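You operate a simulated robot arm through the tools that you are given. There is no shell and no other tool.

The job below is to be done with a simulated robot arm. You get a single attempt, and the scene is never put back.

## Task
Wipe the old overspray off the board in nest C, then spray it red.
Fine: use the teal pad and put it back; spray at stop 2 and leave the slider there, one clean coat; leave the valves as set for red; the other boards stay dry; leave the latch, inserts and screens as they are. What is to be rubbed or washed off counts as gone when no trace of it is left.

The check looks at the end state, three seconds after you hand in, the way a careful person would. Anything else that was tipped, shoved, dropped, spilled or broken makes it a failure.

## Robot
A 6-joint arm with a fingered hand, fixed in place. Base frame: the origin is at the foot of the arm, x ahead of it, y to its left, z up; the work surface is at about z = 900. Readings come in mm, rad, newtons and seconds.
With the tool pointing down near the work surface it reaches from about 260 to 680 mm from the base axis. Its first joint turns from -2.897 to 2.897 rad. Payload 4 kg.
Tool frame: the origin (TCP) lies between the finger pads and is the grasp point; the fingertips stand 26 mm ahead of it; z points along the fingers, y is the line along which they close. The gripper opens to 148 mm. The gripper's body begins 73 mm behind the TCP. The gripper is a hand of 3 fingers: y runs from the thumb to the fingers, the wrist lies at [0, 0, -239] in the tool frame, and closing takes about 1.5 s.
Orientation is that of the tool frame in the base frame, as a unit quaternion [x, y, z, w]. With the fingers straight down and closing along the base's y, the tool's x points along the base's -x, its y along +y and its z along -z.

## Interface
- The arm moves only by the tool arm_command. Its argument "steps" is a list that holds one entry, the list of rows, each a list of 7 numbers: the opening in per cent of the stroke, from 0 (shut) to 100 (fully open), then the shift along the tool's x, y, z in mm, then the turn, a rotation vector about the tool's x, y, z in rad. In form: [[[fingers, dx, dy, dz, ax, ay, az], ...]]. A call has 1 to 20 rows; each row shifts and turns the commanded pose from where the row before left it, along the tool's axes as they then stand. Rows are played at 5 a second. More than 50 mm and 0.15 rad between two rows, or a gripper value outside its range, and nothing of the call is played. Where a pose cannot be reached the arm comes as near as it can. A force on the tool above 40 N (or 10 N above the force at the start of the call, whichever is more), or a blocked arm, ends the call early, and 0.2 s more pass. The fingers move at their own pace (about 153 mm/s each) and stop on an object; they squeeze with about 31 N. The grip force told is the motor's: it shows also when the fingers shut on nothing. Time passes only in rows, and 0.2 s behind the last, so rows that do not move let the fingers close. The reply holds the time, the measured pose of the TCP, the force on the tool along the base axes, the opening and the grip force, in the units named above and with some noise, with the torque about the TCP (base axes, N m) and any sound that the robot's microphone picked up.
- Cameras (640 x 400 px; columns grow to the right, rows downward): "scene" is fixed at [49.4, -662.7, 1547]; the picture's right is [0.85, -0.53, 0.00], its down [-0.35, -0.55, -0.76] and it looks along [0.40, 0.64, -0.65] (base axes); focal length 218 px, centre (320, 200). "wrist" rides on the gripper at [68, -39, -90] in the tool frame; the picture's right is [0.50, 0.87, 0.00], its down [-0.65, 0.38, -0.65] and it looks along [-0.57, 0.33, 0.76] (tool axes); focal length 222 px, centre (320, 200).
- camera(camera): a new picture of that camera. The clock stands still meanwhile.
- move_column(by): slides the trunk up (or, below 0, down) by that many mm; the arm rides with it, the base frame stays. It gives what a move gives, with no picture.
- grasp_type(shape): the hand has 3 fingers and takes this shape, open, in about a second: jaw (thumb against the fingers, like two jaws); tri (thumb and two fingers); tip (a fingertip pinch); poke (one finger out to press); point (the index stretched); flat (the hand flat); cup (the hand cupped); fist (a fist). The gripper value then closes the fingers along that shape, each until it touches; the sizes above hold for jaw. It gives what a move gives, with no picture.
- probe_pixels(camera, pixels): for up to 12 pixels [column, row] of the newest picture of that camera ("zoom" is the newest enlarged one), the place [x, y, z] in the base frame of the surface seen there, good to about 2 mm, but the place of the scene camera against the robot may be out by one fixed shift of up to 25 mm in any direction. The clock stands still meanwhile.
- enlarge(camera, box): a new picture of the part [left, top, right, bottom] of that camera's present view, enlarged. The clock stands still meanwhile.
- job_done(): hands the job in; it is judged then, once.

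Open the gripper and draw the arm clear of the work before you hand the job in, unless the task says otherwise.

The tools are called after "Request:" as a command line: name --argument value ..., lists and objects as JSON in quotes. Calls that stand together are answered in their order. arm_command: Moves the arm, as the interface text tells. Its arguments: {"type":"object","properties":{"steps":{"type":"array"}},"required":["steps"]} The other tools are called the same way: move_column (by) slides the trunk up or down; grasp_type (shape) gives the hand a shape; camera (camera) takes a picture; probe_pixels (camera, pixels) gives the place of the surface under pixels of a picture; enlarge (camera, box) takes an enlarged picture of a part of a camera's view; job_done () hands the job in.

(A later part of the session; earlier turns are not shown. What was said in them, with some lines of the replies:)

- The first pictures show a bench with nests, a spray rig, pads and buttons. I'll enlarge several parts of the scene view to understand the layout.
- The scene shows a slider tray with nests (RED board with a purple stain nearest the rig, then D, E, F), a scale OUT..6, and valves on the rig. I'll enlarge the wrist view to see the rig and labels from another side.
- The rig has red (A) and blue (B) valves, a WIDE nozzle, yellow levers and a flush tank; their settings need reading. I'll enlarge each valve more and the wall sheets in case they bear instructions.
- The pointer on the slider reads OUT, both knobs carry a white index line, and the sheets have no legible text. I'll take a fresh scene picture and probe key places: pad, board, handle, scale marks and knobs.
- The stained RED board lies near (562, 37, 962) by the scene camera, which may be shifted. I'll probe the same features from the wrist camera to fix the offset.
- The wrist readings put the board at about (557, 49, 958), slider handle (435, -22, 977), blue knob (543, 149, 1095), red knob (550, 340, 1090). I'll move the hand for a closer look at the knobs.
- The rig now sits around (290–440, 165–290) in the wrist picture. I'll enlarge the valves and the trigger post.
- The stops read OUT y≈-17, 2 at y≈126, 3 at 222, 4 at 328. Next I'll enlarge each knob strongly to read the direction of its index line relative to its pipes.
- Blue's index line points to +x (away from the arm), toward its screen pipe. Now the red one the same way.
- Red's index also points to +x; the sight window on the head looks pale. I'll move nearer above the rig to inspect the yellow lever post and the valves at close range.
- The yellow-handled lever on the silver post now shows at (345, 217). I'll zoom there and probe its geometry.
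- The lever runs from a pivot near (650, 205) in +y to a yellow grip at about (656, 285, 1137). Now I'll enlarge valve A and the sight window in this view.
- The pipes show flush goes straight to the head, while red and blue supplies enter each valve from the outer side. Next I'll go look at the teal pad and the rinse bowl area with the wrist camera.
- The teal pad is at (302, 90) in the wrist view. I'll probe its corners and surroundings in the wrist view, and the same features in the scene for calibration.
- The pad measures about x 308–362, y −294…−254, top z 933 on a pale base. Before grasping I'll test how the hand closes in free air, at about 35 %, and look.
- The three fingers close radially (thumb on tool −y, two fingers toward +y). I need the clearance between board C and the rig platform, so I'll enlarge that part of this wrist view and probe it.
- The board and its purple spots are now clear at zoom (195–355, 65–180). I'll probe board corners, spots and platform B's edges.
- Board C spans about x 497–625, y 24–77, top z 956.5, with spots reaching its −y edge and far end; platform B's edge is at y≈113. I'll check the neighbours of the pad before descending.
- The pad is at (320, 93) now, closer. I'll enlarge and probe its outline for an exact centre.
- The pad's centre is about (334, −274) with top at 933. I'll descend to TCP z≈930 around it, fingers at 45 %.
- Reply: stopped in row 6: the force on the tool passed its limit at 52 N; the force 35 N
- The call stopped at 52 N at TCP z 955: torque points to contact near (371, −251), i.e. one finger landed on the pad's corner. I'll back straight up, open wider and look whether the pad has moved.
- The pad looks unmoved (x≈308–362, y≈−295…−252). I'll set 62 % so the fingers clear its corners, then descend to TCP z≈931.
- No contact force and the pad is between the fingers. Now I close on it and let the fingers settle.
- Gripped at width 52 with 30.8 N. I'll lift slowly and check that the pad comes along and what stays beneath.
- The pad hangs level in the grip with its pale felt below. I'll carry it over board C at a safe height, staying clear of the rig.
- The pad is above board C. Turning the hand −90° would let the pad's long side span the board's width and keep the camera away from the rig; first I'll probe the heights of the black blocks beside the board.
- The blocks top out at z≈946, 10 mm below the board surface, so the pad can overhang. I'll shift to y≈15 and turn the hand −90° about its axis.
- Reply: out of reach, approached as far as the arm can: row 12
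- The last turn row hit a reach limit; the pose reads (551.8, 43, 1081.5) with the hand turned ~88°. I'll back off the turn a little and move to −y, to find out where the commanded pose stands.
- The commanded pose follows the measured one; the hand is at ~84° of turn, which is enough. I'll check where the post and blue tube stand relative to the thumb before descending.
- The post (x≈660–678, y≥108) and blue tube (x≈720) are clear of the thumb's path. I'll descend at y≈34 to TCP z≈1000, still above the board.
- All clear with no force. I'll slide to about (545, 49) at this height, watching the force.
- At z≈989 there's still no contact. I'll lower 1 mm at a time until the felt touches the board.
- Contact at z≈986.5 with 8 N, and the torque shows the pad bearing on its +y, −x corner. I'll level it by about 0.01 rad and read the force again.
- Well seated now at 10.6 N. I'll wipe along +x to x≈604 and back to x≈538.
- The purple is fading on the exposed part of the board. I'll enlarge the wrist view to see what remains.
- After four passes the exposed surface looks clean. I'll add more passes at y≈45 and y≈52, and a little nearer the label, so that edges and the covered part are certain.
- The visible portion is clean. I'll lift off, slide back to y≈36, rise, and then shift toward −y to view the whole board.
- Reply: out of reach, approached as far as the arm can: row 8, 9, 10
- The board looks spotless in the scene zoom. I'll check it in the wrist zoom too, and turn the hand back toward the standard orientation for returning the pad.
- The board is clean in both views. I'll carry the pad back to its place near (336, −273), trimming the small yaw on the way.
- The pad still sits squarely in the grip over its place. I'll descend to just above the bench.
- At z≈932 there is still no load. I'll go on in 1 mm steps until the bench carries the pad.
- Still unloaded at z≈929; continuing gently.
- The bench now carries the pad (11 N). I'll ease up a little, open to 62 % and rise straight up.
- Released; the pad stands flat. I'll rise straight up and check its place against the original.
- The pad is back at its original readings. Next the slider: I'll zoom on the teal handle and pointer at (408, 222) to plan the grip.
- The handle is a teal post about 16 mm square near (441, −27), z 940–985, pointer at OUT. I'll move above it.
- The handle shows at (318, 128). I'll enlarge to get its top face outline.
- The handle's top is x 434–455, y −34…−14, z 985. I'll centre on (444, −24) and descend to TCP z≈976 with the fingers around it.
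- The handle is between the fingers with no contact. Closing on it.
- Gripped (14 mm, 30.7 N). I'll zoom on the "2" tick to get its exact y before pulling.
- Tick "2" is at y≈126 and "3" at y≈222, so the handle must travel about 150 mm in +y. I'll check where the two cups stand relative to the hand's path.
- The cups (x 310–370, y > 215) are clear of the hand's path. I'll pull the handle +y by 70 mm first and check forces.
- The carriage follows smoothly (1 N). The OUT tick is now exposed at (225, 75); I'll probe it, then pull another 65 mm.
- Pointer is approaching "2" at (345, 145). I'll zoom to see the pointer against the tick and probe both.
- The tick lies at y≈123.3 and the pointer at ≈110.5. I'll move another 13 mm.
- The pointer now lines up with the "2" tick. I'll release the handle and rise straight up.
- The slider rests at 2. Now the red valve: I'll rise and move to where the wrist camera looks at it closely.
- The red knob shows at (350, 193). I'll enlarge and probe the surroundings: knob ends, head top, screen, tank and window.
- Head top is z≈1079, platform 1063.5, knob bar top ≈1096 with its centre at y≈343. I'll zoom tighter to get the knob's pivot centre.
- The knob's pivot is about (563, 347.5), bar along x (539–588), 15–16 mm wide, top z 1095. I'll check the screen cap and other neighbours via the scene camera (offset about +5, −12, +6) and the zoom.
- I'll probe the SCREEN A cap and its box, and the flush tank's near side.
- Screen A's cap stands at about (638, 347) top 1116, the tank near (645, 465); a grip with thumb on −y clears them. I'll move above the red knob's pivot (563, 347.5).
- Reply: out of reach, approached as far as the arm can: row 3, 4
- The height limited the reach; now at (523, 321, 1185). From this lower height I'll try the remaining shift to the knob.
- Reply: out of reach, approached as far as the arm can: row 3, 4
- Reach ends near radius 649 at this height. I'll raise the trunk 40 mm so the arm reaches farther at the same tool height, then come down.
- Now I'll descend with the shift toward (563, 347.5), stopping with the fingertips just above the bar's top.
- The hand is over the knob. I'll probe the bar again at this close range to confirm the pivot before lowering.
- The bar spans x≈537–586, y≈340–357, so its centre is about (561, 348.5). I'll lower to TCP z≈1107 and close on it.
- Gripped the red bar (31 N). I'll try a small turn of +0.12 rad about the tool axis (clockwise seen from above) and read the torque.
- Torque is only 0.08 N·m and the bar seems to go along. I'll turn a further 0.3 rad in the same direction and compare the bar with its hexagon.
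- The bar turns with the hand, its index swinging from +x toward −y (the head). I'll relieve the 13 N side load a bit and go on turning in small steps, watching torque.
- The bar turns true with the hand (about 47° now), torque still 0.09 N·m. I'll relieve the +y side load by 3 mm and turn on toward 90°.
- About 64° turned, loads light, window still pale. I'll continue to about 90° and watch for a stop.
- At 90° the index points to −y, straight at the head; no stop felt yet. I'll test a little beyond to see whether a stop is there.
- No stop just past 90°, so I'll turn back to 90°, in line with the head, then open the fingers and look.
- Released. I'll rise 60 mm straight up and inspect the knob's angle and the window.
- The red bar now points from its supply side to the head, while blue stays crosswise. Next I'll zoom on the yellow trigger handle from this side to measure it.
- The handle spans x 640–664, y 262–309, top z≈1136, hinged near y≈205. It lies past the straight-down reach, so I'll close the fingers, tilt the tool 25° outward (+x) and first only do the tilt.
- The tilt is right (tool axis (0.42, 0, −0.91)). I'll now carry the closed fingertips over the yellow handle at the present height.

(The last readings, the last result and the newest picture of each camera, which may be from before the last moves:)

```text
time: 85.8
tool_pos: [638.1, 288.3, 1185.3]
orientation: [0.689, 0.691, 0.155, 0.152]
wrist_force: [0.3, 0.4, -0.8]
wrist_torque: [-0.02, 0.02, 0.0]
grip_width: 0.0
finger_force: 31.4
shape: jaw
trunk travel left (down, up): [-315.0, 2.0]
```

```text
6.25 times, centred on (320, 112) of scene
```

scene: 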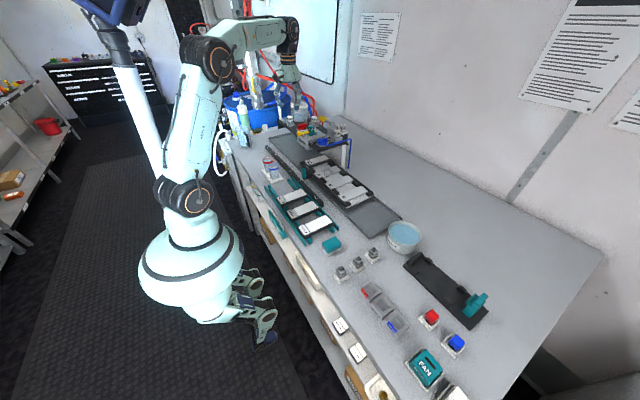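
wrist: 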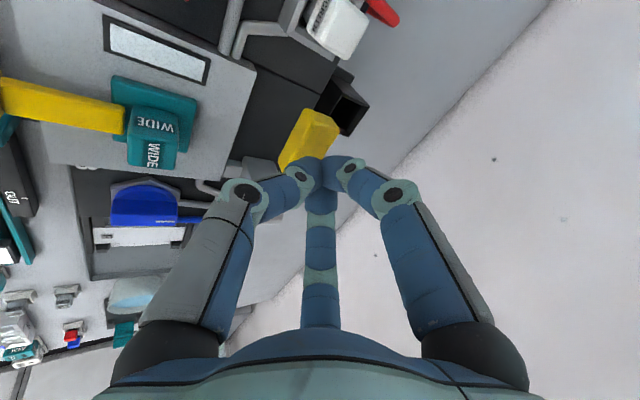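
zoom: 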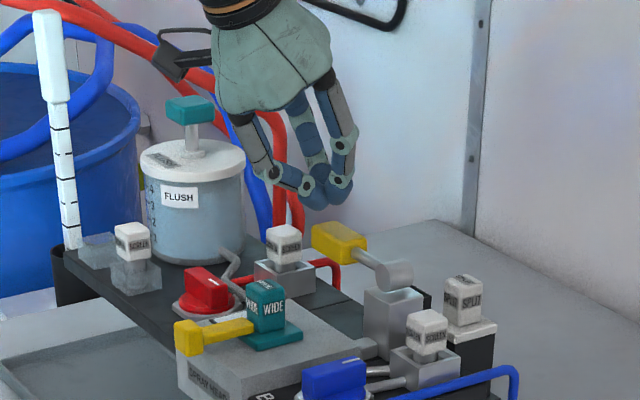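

The fingertips are above the handle, some 25 mm high. I'll lower 20 mm straight down, then approach contact in small steps.

Request:
arm_command --steps '[[[0, 0, -4.2, 9.06, 0, 0, 0], [0, 0, -4.2, 9.06, 0, 0, 0], [0, 0, 0, 0, 0, 0, 0]]]'

Request:
enlarge --camera "scene" --box '[300, 95, 350, 135]'

Request:
enlarge --camera "wrist" --box '[220, 60, 420, 220]'

```text
time: 86.7
tool_pos: [636.0, 290.2, 1165.6]
orientation: [0.689, 0.691, 0.155, 0.152]
wrist_force: [-0.2, 0.7, 0.1]
wrist_torque: [0.02, -0.02, 0.0]
grip_width: 0.0
finger_force: 31.0
shape: jaw
trunk travel left (down, up): [-315.0, 2.0]
```

```text
10.00 times, centred on (325, 115) of scene
```

zoom: 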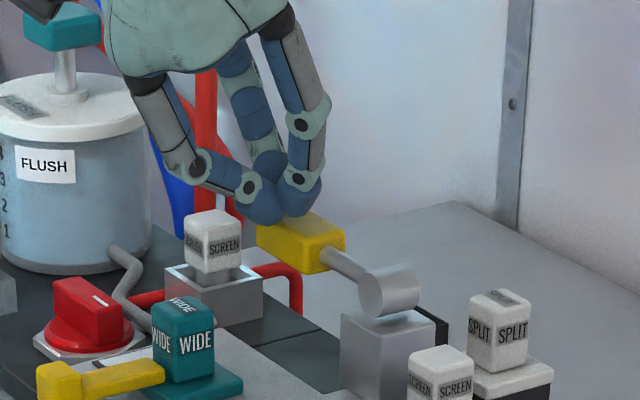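

```text
2.50 times, centred on (320, 140) of wrist
```

zoom: 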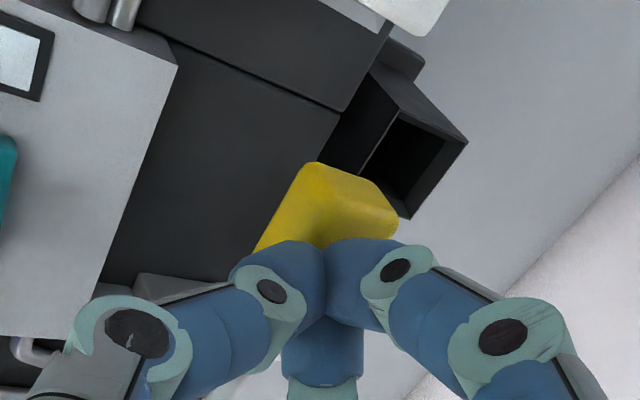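

The fingertips are right over the handle with ~6 mm to go. I'll lower in 4 mm steps and watch the force for contact and the lever's resistance.

Request:
arm_command --steps '[[[0, 0, -1.7, 3.62, 0, 0, 0], [0, 0, -1.7, 3.62, 0, 0, 0], [0, 0, 0, 0, 0, 0, 0]]]'

```text
time: 87.5
tool_pos: [636.1, 287.5, 1157.1]
orientation: [0.689, 0.691, 0.155, 0.152]
wrist_force: [-0.5, 1.3, 0.2]
wrist_torque: [-0.03, 0.01, -0.01]
grip_width: 0.0
finger_force: 30.9
shape: jaw
trunk travel left (down, up): [-315.0, 2.0]
```

No clear force at tips ≈1133. I'll check the picture for whether the lever has moved or the tips stand beside it.

Request:
enlarge --camera "scene" --box '[305, 100, 345, 130]'

Request:
enlarge --camera "wrist" --box '[220, 60, 420, 220]'

```text
13.33 times, centred on (325, 115) of scene
```

zoom: 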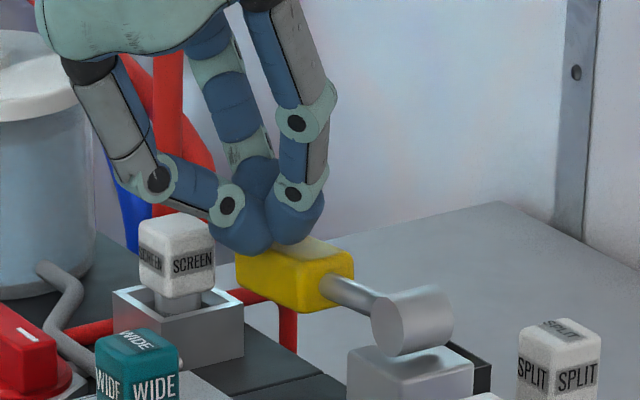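

```text
2.50 times, centred on (320, 140) of wrist
```

zoom: 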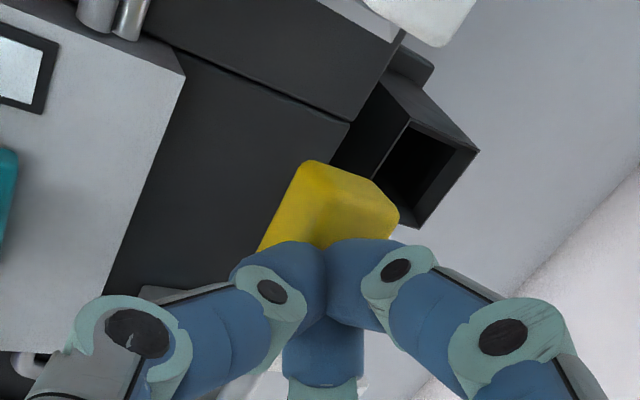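

The lever has begun to sink (about 2 px) almost without force. I'll press 12 mm further and see if there's resistance, sound or spray.

Request:
arm_command --steps '[[[0, 0, -2.5, 5.44, 0, 0, 0], [0, 0, -2.5, 5.44, 0, 0, 0]]]'

Request:
enlarge --camera "scene" --box '[305, 100, 345, 130]'

Request:
enlarge --camera "scene" --box '[280, 120, 360, 190]'

```text
time: 88.0
tool_pos: [637.2, 288.8, 1147.2]
orientation: [0.691, 0.69, 0.156, 0.152]
wrist_force: [0.1, -0.3, 2.3]
wrist_torque: [0.0, -0.01, 0.01]
grip_width: 0.1
finger_force: 31.2
shape: jaw
trunk travel left (down, up): [-315.0, 2.0]
```

```text
13.33 times, centred on (325, 115) of scene
```

zoom: 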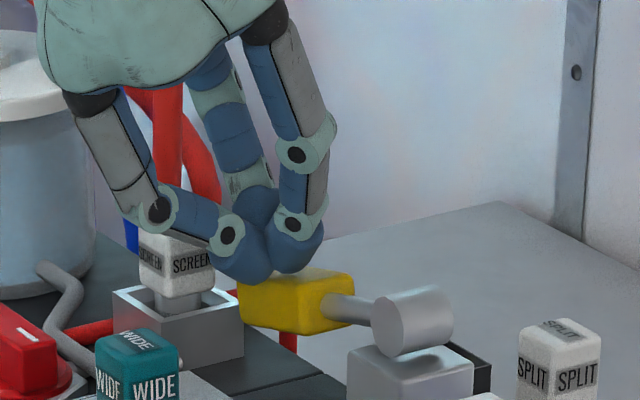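

```text
5.71 times, centred on (320, 155) of scene
```

zoom: 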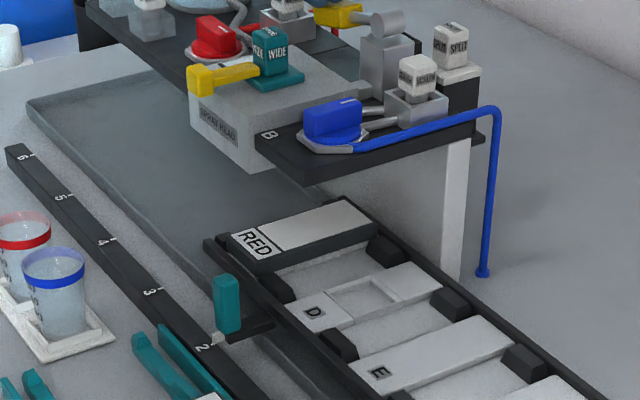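

The lever sinks with 2.3 N and the board (visible in the scene at (320, 168)) is still white. I'll press another 10 mm and look again.

Request:
arm_command --steps '[[[0, 0, -2.1, 4.53, 0, 0, 0], [0, 0, -2.1, 4.53, 0, 0, 0]]]'

Request:
enlarge --camera "scene" --box '[280, 105, 360, 190]'

```text
time: 88.7
tool_pos: [636.5, 289.2, 1136.7]
orientation: [0.69, 0.69, 0.156, 0.151]
wrist_force: [-0.6, 1.1, 3.0]
wrist_torque: [-0.03, 0.0, 0.01]
grip_width: 0.0
finger_force: 31.3
shape: jaw
trunk travel left (down, up): [-315.0, 2.0]
```

```text
4.71 times, centred on (320, 148) of scene
```

zoom: 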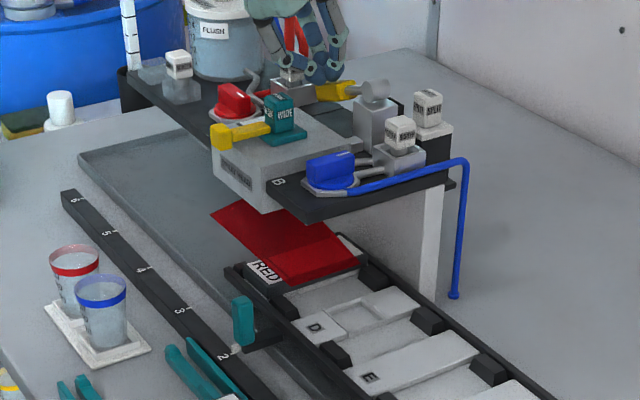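

Red spray is now coming out over the board in the scene (at (310, 160)). The clock stands still; I'll zoom to see how far the coat has built before deciding to release.

Request:
enlarge --camera "scene" --box '[290, 140, 340, 180]'

Request:
enlarge --camera "wrist" --box '[0, 0, 320, 200]'

```text
10.00 times, centred on (315, 160) of scene
```

zoom: 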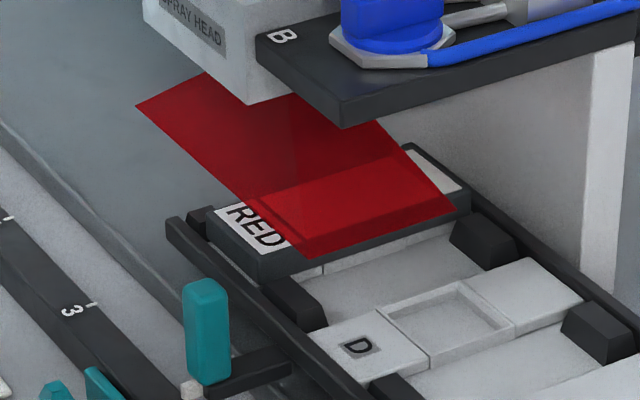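

```text
2.00 times, centred on (160, 100) of wrist
```

zoom: 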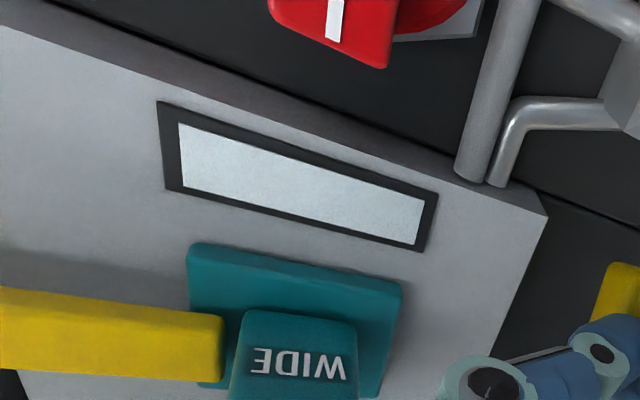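

The fan covers board C only. I'll lift off now so the lever can come back, then judge the coat.

Request:
arm_command --steps '[[[0, 0, 8.4, -18.1, 0, 0, 0], [0, 0, 8.4, -18.1, 0, 0, 0], [0, 0, 8.4, -18.1, 0, 0, 0]]]'

Request:
enlarge --camera "scene" --box '[280, 105, 360, 190]'

Request:
enlarge --camera "scene" --box '[290, 140, 340, 180]'

```text
time: 89.5
tool_pos: [636.5, 289.7, 1195.0]
orientation: [0.689, 0.691, 0.155, 0.151]
wrist_force: [-0.4, 0.4, 0.3]
wrist_torque: [0.01, 0.01, 0.05]
grip_width: 0.0
finger_force: 31.3
shape: jaw
trunk travel left (down, up): [-315.0, 2.0]
```

```text
4.71 times, centred on (320, 148) of scene
```

zoom: 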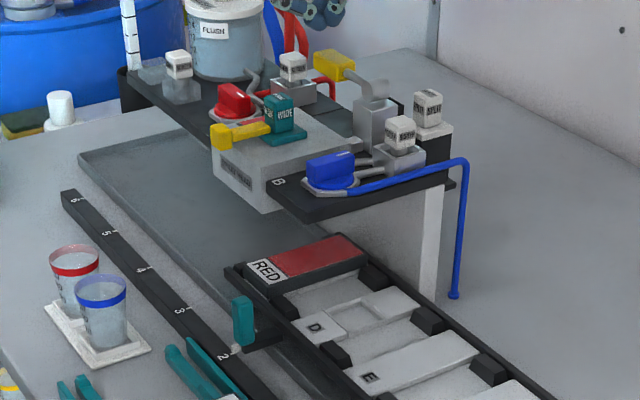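

```text
10.00 times, centred on (315, 160) of scene
```

zoom: 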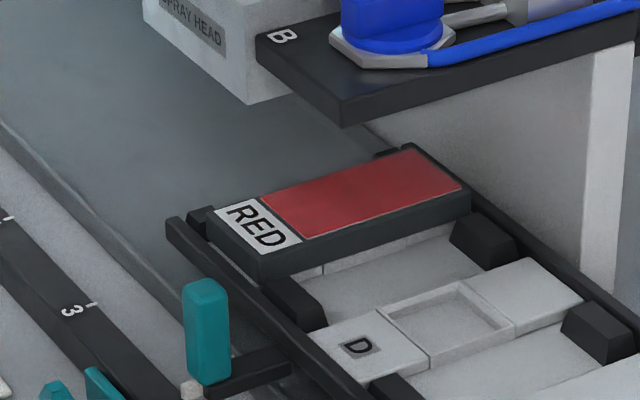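

The lever sprang back by itself and board C shows an even red. I'll zoom closer to judge whether the coat is full or thin.

Request:
enlarge --camera "scene" --box '[305, 152, 333, 174]'

Request:
camera --camera "scene"

Request:
camera --camera "wrist"

```text
16.00 times, centred on (319, 163) of scene
```

zoom: 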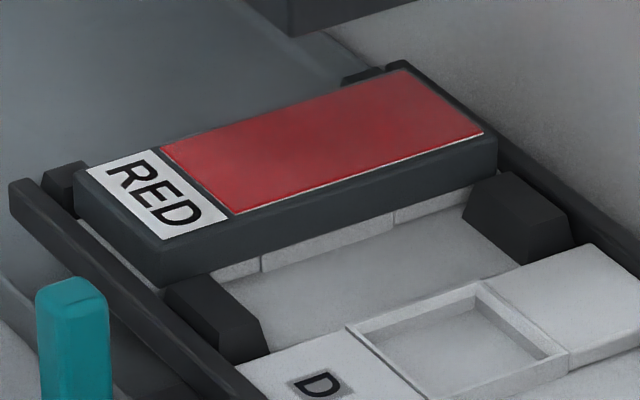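

```text
taken
```

scene: 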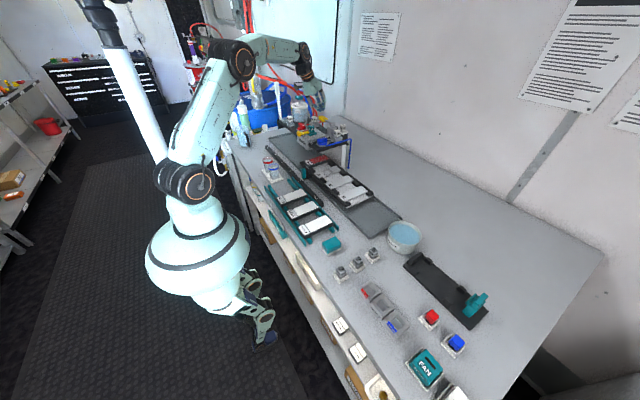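

```text
taken
```

wrist: 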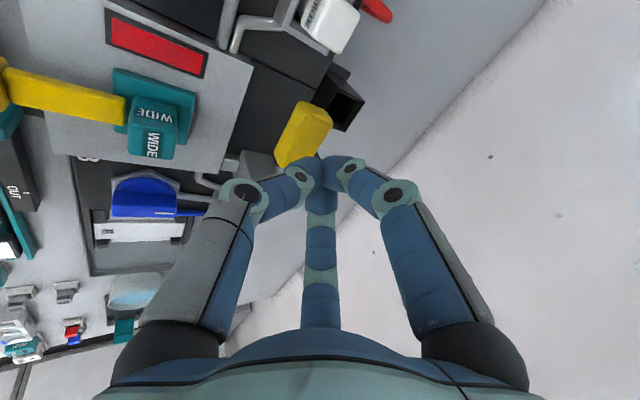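

The sight window has turned red too, and the lever is back up. I'll draw the hand away from the trigger and restore the upright pose to view the board at close range.

Request:
arm_command --steps '[[[0, -14, -24.2, -13, 0, 0, 0], [0, -14, -24.2, -11.3, 0, 0, 0], [0, -14, -24.2, -11.3, 0, 0, 0], [0, -14, -24.2, -11.3, 0, 0, 0], [0, -14, -24.2, -11.3, 0.109, 0, 0], [0, -14, -24.2, -11.3, 0.109, 0, 0], [0, 0, 0, 0, 0.109, 0, 0], [0, 0, 0, 0, 0.109, 0, 0], [0, 0, 0, 0, 0, 0, 0]]]'

Request:
enlarge --camera "scene" --box '[260, 70, 370, 190]'

```text
time: 91.5
tool_pos: [475.1, 205.1, 1200.8]
orientation: [0.706, 0.708, 0.002, -0.002]
wrist_force: [-0.3, -0.3, -0.3]
wrist_torque: [0.02, 0.0, -0.04]
grip_width: 0.1
finger_force: 30.8
shape: jaw
trunk travel left (down, up): [-315.0, 2.0]
```

```text
3.33 times, centred on (315, 130) of scene
```

zoom: 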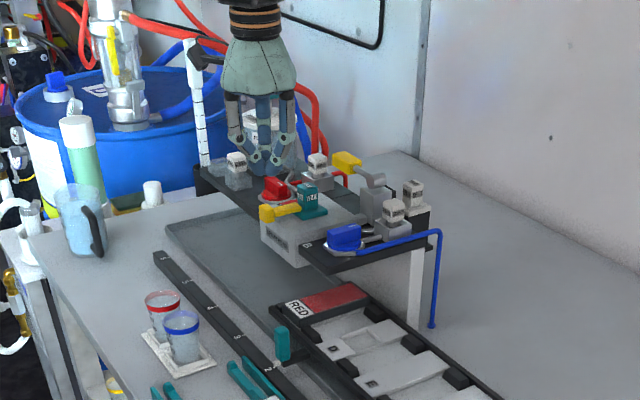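

Next I'll move to about (410, 60) and turn the hand back to its standard yaw.

Request:
arm_command --steps '[[[0, -29, -13, 0, 0, 0, 0], [0, -29, -13, 0, 0, 0, 0], [0, -29, -13, 0, 0, 0, 0], [0, -29, -13, 0, 0, 0, 0], [0, -29, -13, 0, 0, 0, 0], [0, 0, 0, 0, 0, 0, -0.143], [0, 0, 0, 0, 0, 0, -0.143], [0, 0, 0, 0, 0, 0, -0.143], [0, 0, 0, 0, 0, 0, -0.143], [0, 0, 0, 0, 0, 0, -0.143], [0, 0, 0, 0, 0, 0, -0.143], [0, 0, 0, 0, 0, 0, -0.143], [0, 0, 0, 0, 0, 0, -0.143], [0, 0, 0, 0, 0, 0, -0.143], [0, 0, 0, 0, 0, 0, -0.143], [0, 0, 0, 0, 0, 0, -0.143], [0, 0, 0, 0, 0, 0, 0]]]'

Request:
camera --camera "wrist"

```text
time: 95.0
tool_pos: [411.5, 59.4, 1198.6]
orientation: [-0.004, 1.0, 0.003, 0.001]
wrist_force: [0.6, -0.2, -0.3]
wrist_torque: [0.0, -0.02, 0.03]
grip_width: 0.0
finger_force: 31.4
shape: jaw
trunk travel left (down, up): [-315.0, 2.0]
```

```text
taken
```

wrist: 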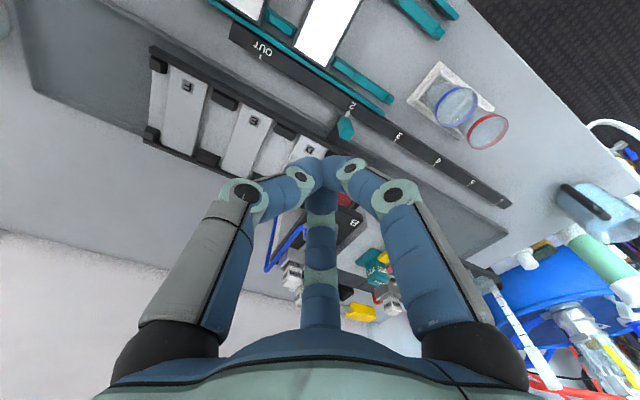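

The closed fingers hide the board; I'll open them here in free air and look again.

Request:
arm_command --steps '[[[40, 0, -10, 0, 0, 0, 0], [75, 0, -10, 0, 0, 0, 0], [75, 0, 0, 0, 0, 0, 0], [75, 0, 0, 0, 0, 0, 0]]]'

Request:
camera --camera "wrist"

Request:
enlarge --camera "wrist" --box '[280, 120, 400, 220]'

```text
time: 96.0
tool_pos: [412.0, 38.8, 1198.4]
orientation: [-0.002, 1.0, 0.003, 0.002]
wrist_force: [0.1, -0.7, 0.1]
wrist_torque: [0.02, 0.02, 0.02]
grip_width: 110.6
finger_force: 0.0
shape: jaw
trunk travel left (down, up): [-315.0, 2.0]
```

```text
taken
```

wrist: 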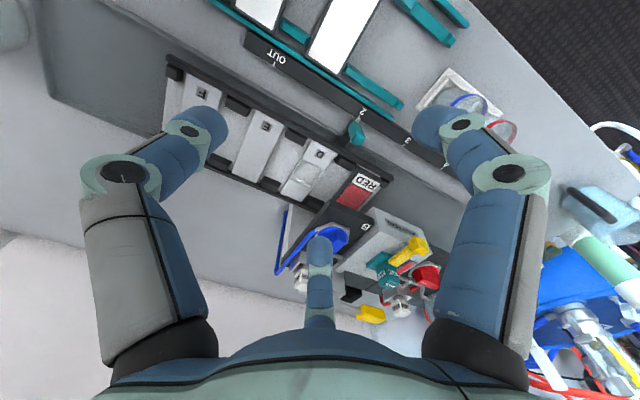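

```text
4.00 times, centred on (340, 170) of wrist
```

zoom: 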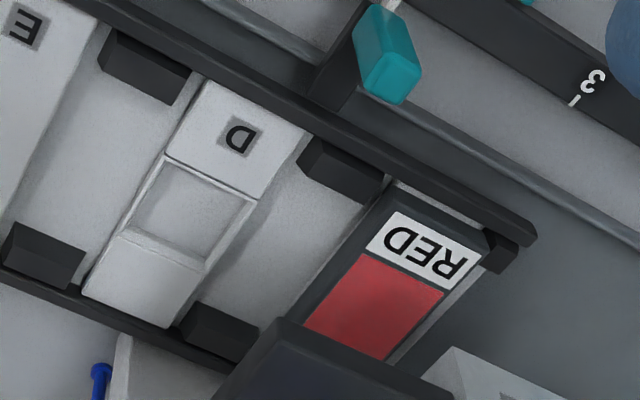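

The board's visible part is evenly red. I'll zoom further for streaks, thin spots or runs.

Request:
enlarge --camera "wrist" --box '[335, 165, 385, 215]'

Request:
enlarge --camera "scene" --box '[309, 152, 331, 170]'

Request:
enlarge --camera "scene" --box '[285, 100, 345, 150]'

```text
8.00 times, centred on (360, 190) of wrist
```

zoom: 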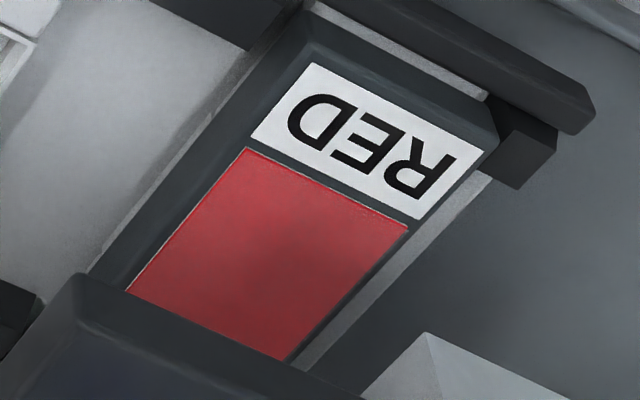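

```text
16.00 times, centred on (320, 161) of scene
```

zoom: 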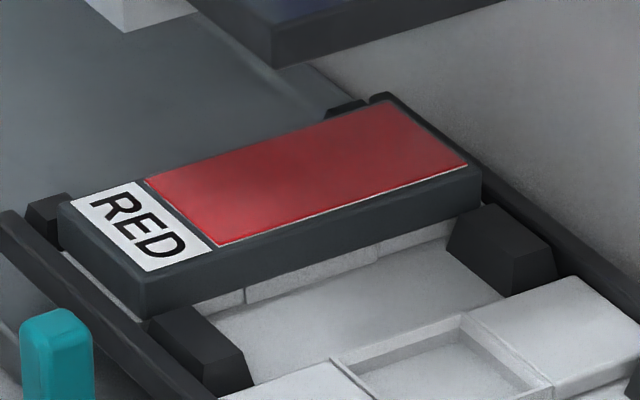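

```text
8.00 times, centred on (315, 125) of scene
```

zoom: 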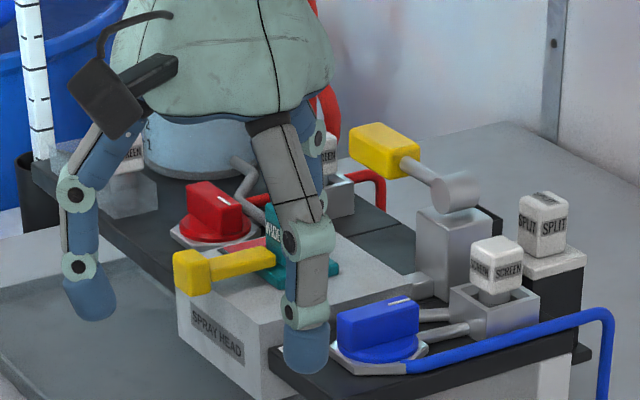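

The coat is even, with no streaks, on board C only; D stays clean, red valve in line, blue crosswise, trigger up. I'll open the hand and draw the arm back clear, then make a final check.

Request:
arm_command --steps '[[[100, 10, 0, -30, 0, 0, 0], [100, 15, 5, -35, 0, 0, 0], [100, 20, 20, -35, 0, 0, 0], [100, 20, 25, -30, 0, 0, 0], [100, 20, 25, -20, 0, 0, 0], [100, 10, 20, -10, 0, 0, 0], [100, 0, 0, 0, 0, 0, 0]]]'

Request:
camera --camera "wrist"

Request:
camera --camera "scene"

Request:
enlarge --camera "scene" --box '[240, 100, 420, 250]'

```text
time: 97.7
tool_pos: [315.1, 131.9, 1359.4]
orientation: [-0.002, 1.0, 0.002, 0.0]
wrist_force: [-0.5, -0.9, -0.1]
wrist_torque: [0.01, -0.01, 0.0]
grip_width: 147.9
finger_force: 0.0
shape: jaw
trunk travel left (down, up): [-315.0, 2.0]
```

```text
taken
```

wrist: 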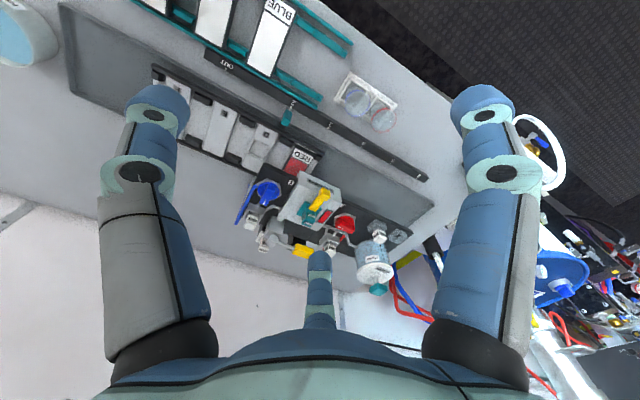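

```text
taken
```

scene: 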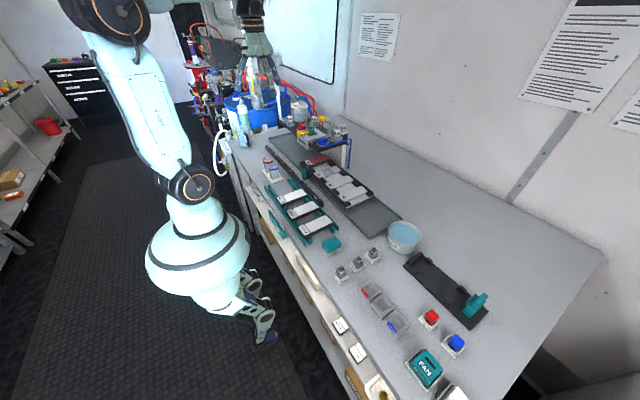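

```text
2.67 times, centred on (330, 175) of scene
```

zoom: 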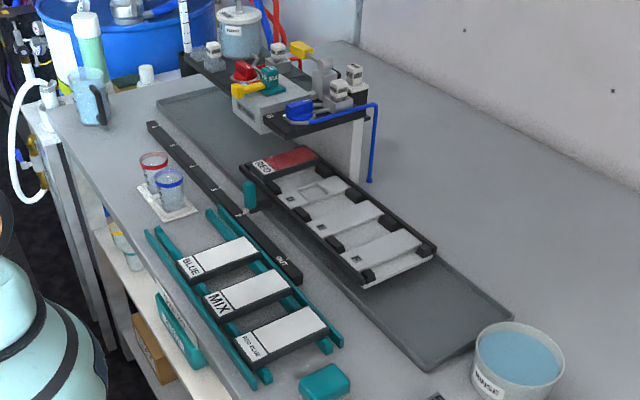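

Arm is clear and everything looks in place. I'll do a last zoom on the slider pointer, board C and the rig to make sure before handing in.

Request:
enlarge --camera "wrist" --box '[220, 130, 400, 270]'

Request:
enlarge --camera "wrist" --box '[265, 85, 325, 180]'

Request:
enlarge --camera "scene" --box '[295, 145, 345, 185]'

```text
2.86 times, centred on (310, 200) of wrist
```

zoom: 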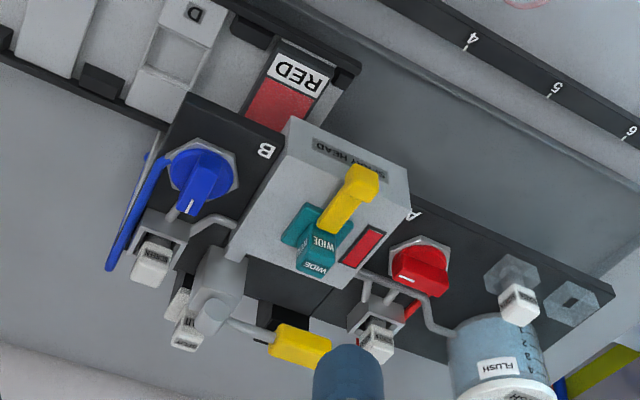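

```text
4.21 times, centred on (295, 132) of wrist
```

zoom: 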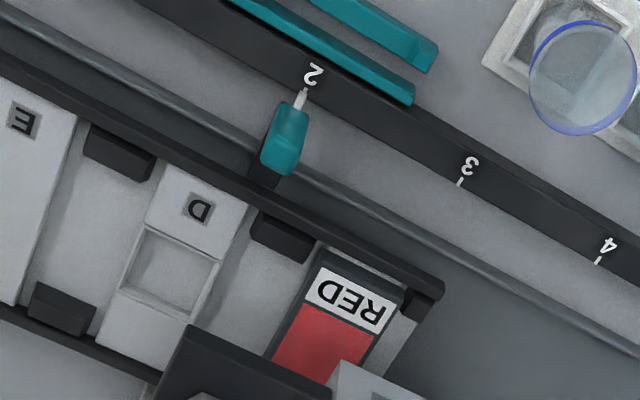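

```text
10.00 times, centred on (320, 165) of scene
```

zoom: 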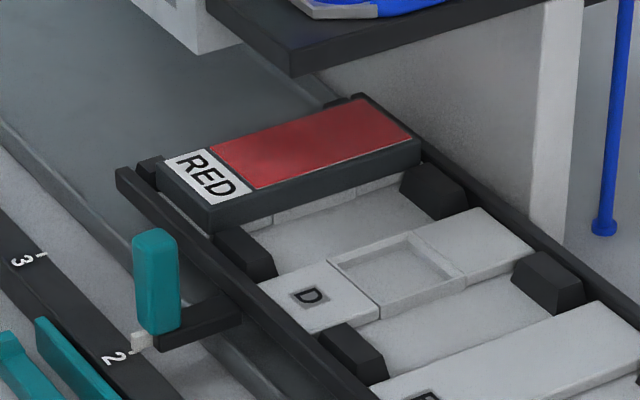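

Pointer rests on 2, board C carries one even red coat, the red valve is open in line with the head and the blue one is untouched. The latch, inserts and screens are as they were, and the teal pad is back in its place. The hand is open and clear, so I hand the job in.

Request:
job_done

```text
The job is handed in.
```

The board in nest C is wiped clean and sprayed red. I've handed the job in, but no verdict has come back.

- **Wiping:** I rubbed the purple overspray off with the teal pad. No trace showed in either camera. The pad is back in its place to within about 2 mm.
- **Slider:** It stands at stop 2, with the pointer on the tick.
- **Valves:** I turned the red knob 90° so its index points at the spray head. The blue knob is as I found it, crosswise.
- **Spraying:** I pressed the trigger once, and it sprang back. Board C came out evenly red. Nests D, E and F and the boards on the rack stayed dry.
- **Left alone:** I didn't touch the latch, inserts or screens.

**Coat thickness:** the coat looks slightly paler than the red in the sight window. I couldn't tell whether that means a thin coat. I left it at one press, because a second would have broken the one-coat rule.

**Bump on the pad:** on my first try for the pad, a finger came down on its corner at 52 N. The pad stayed where it was, and nothing else was hit.

The arm is clear with the hand open. The trunk is 40 mm higher than at the start, raised to reach the red valve.
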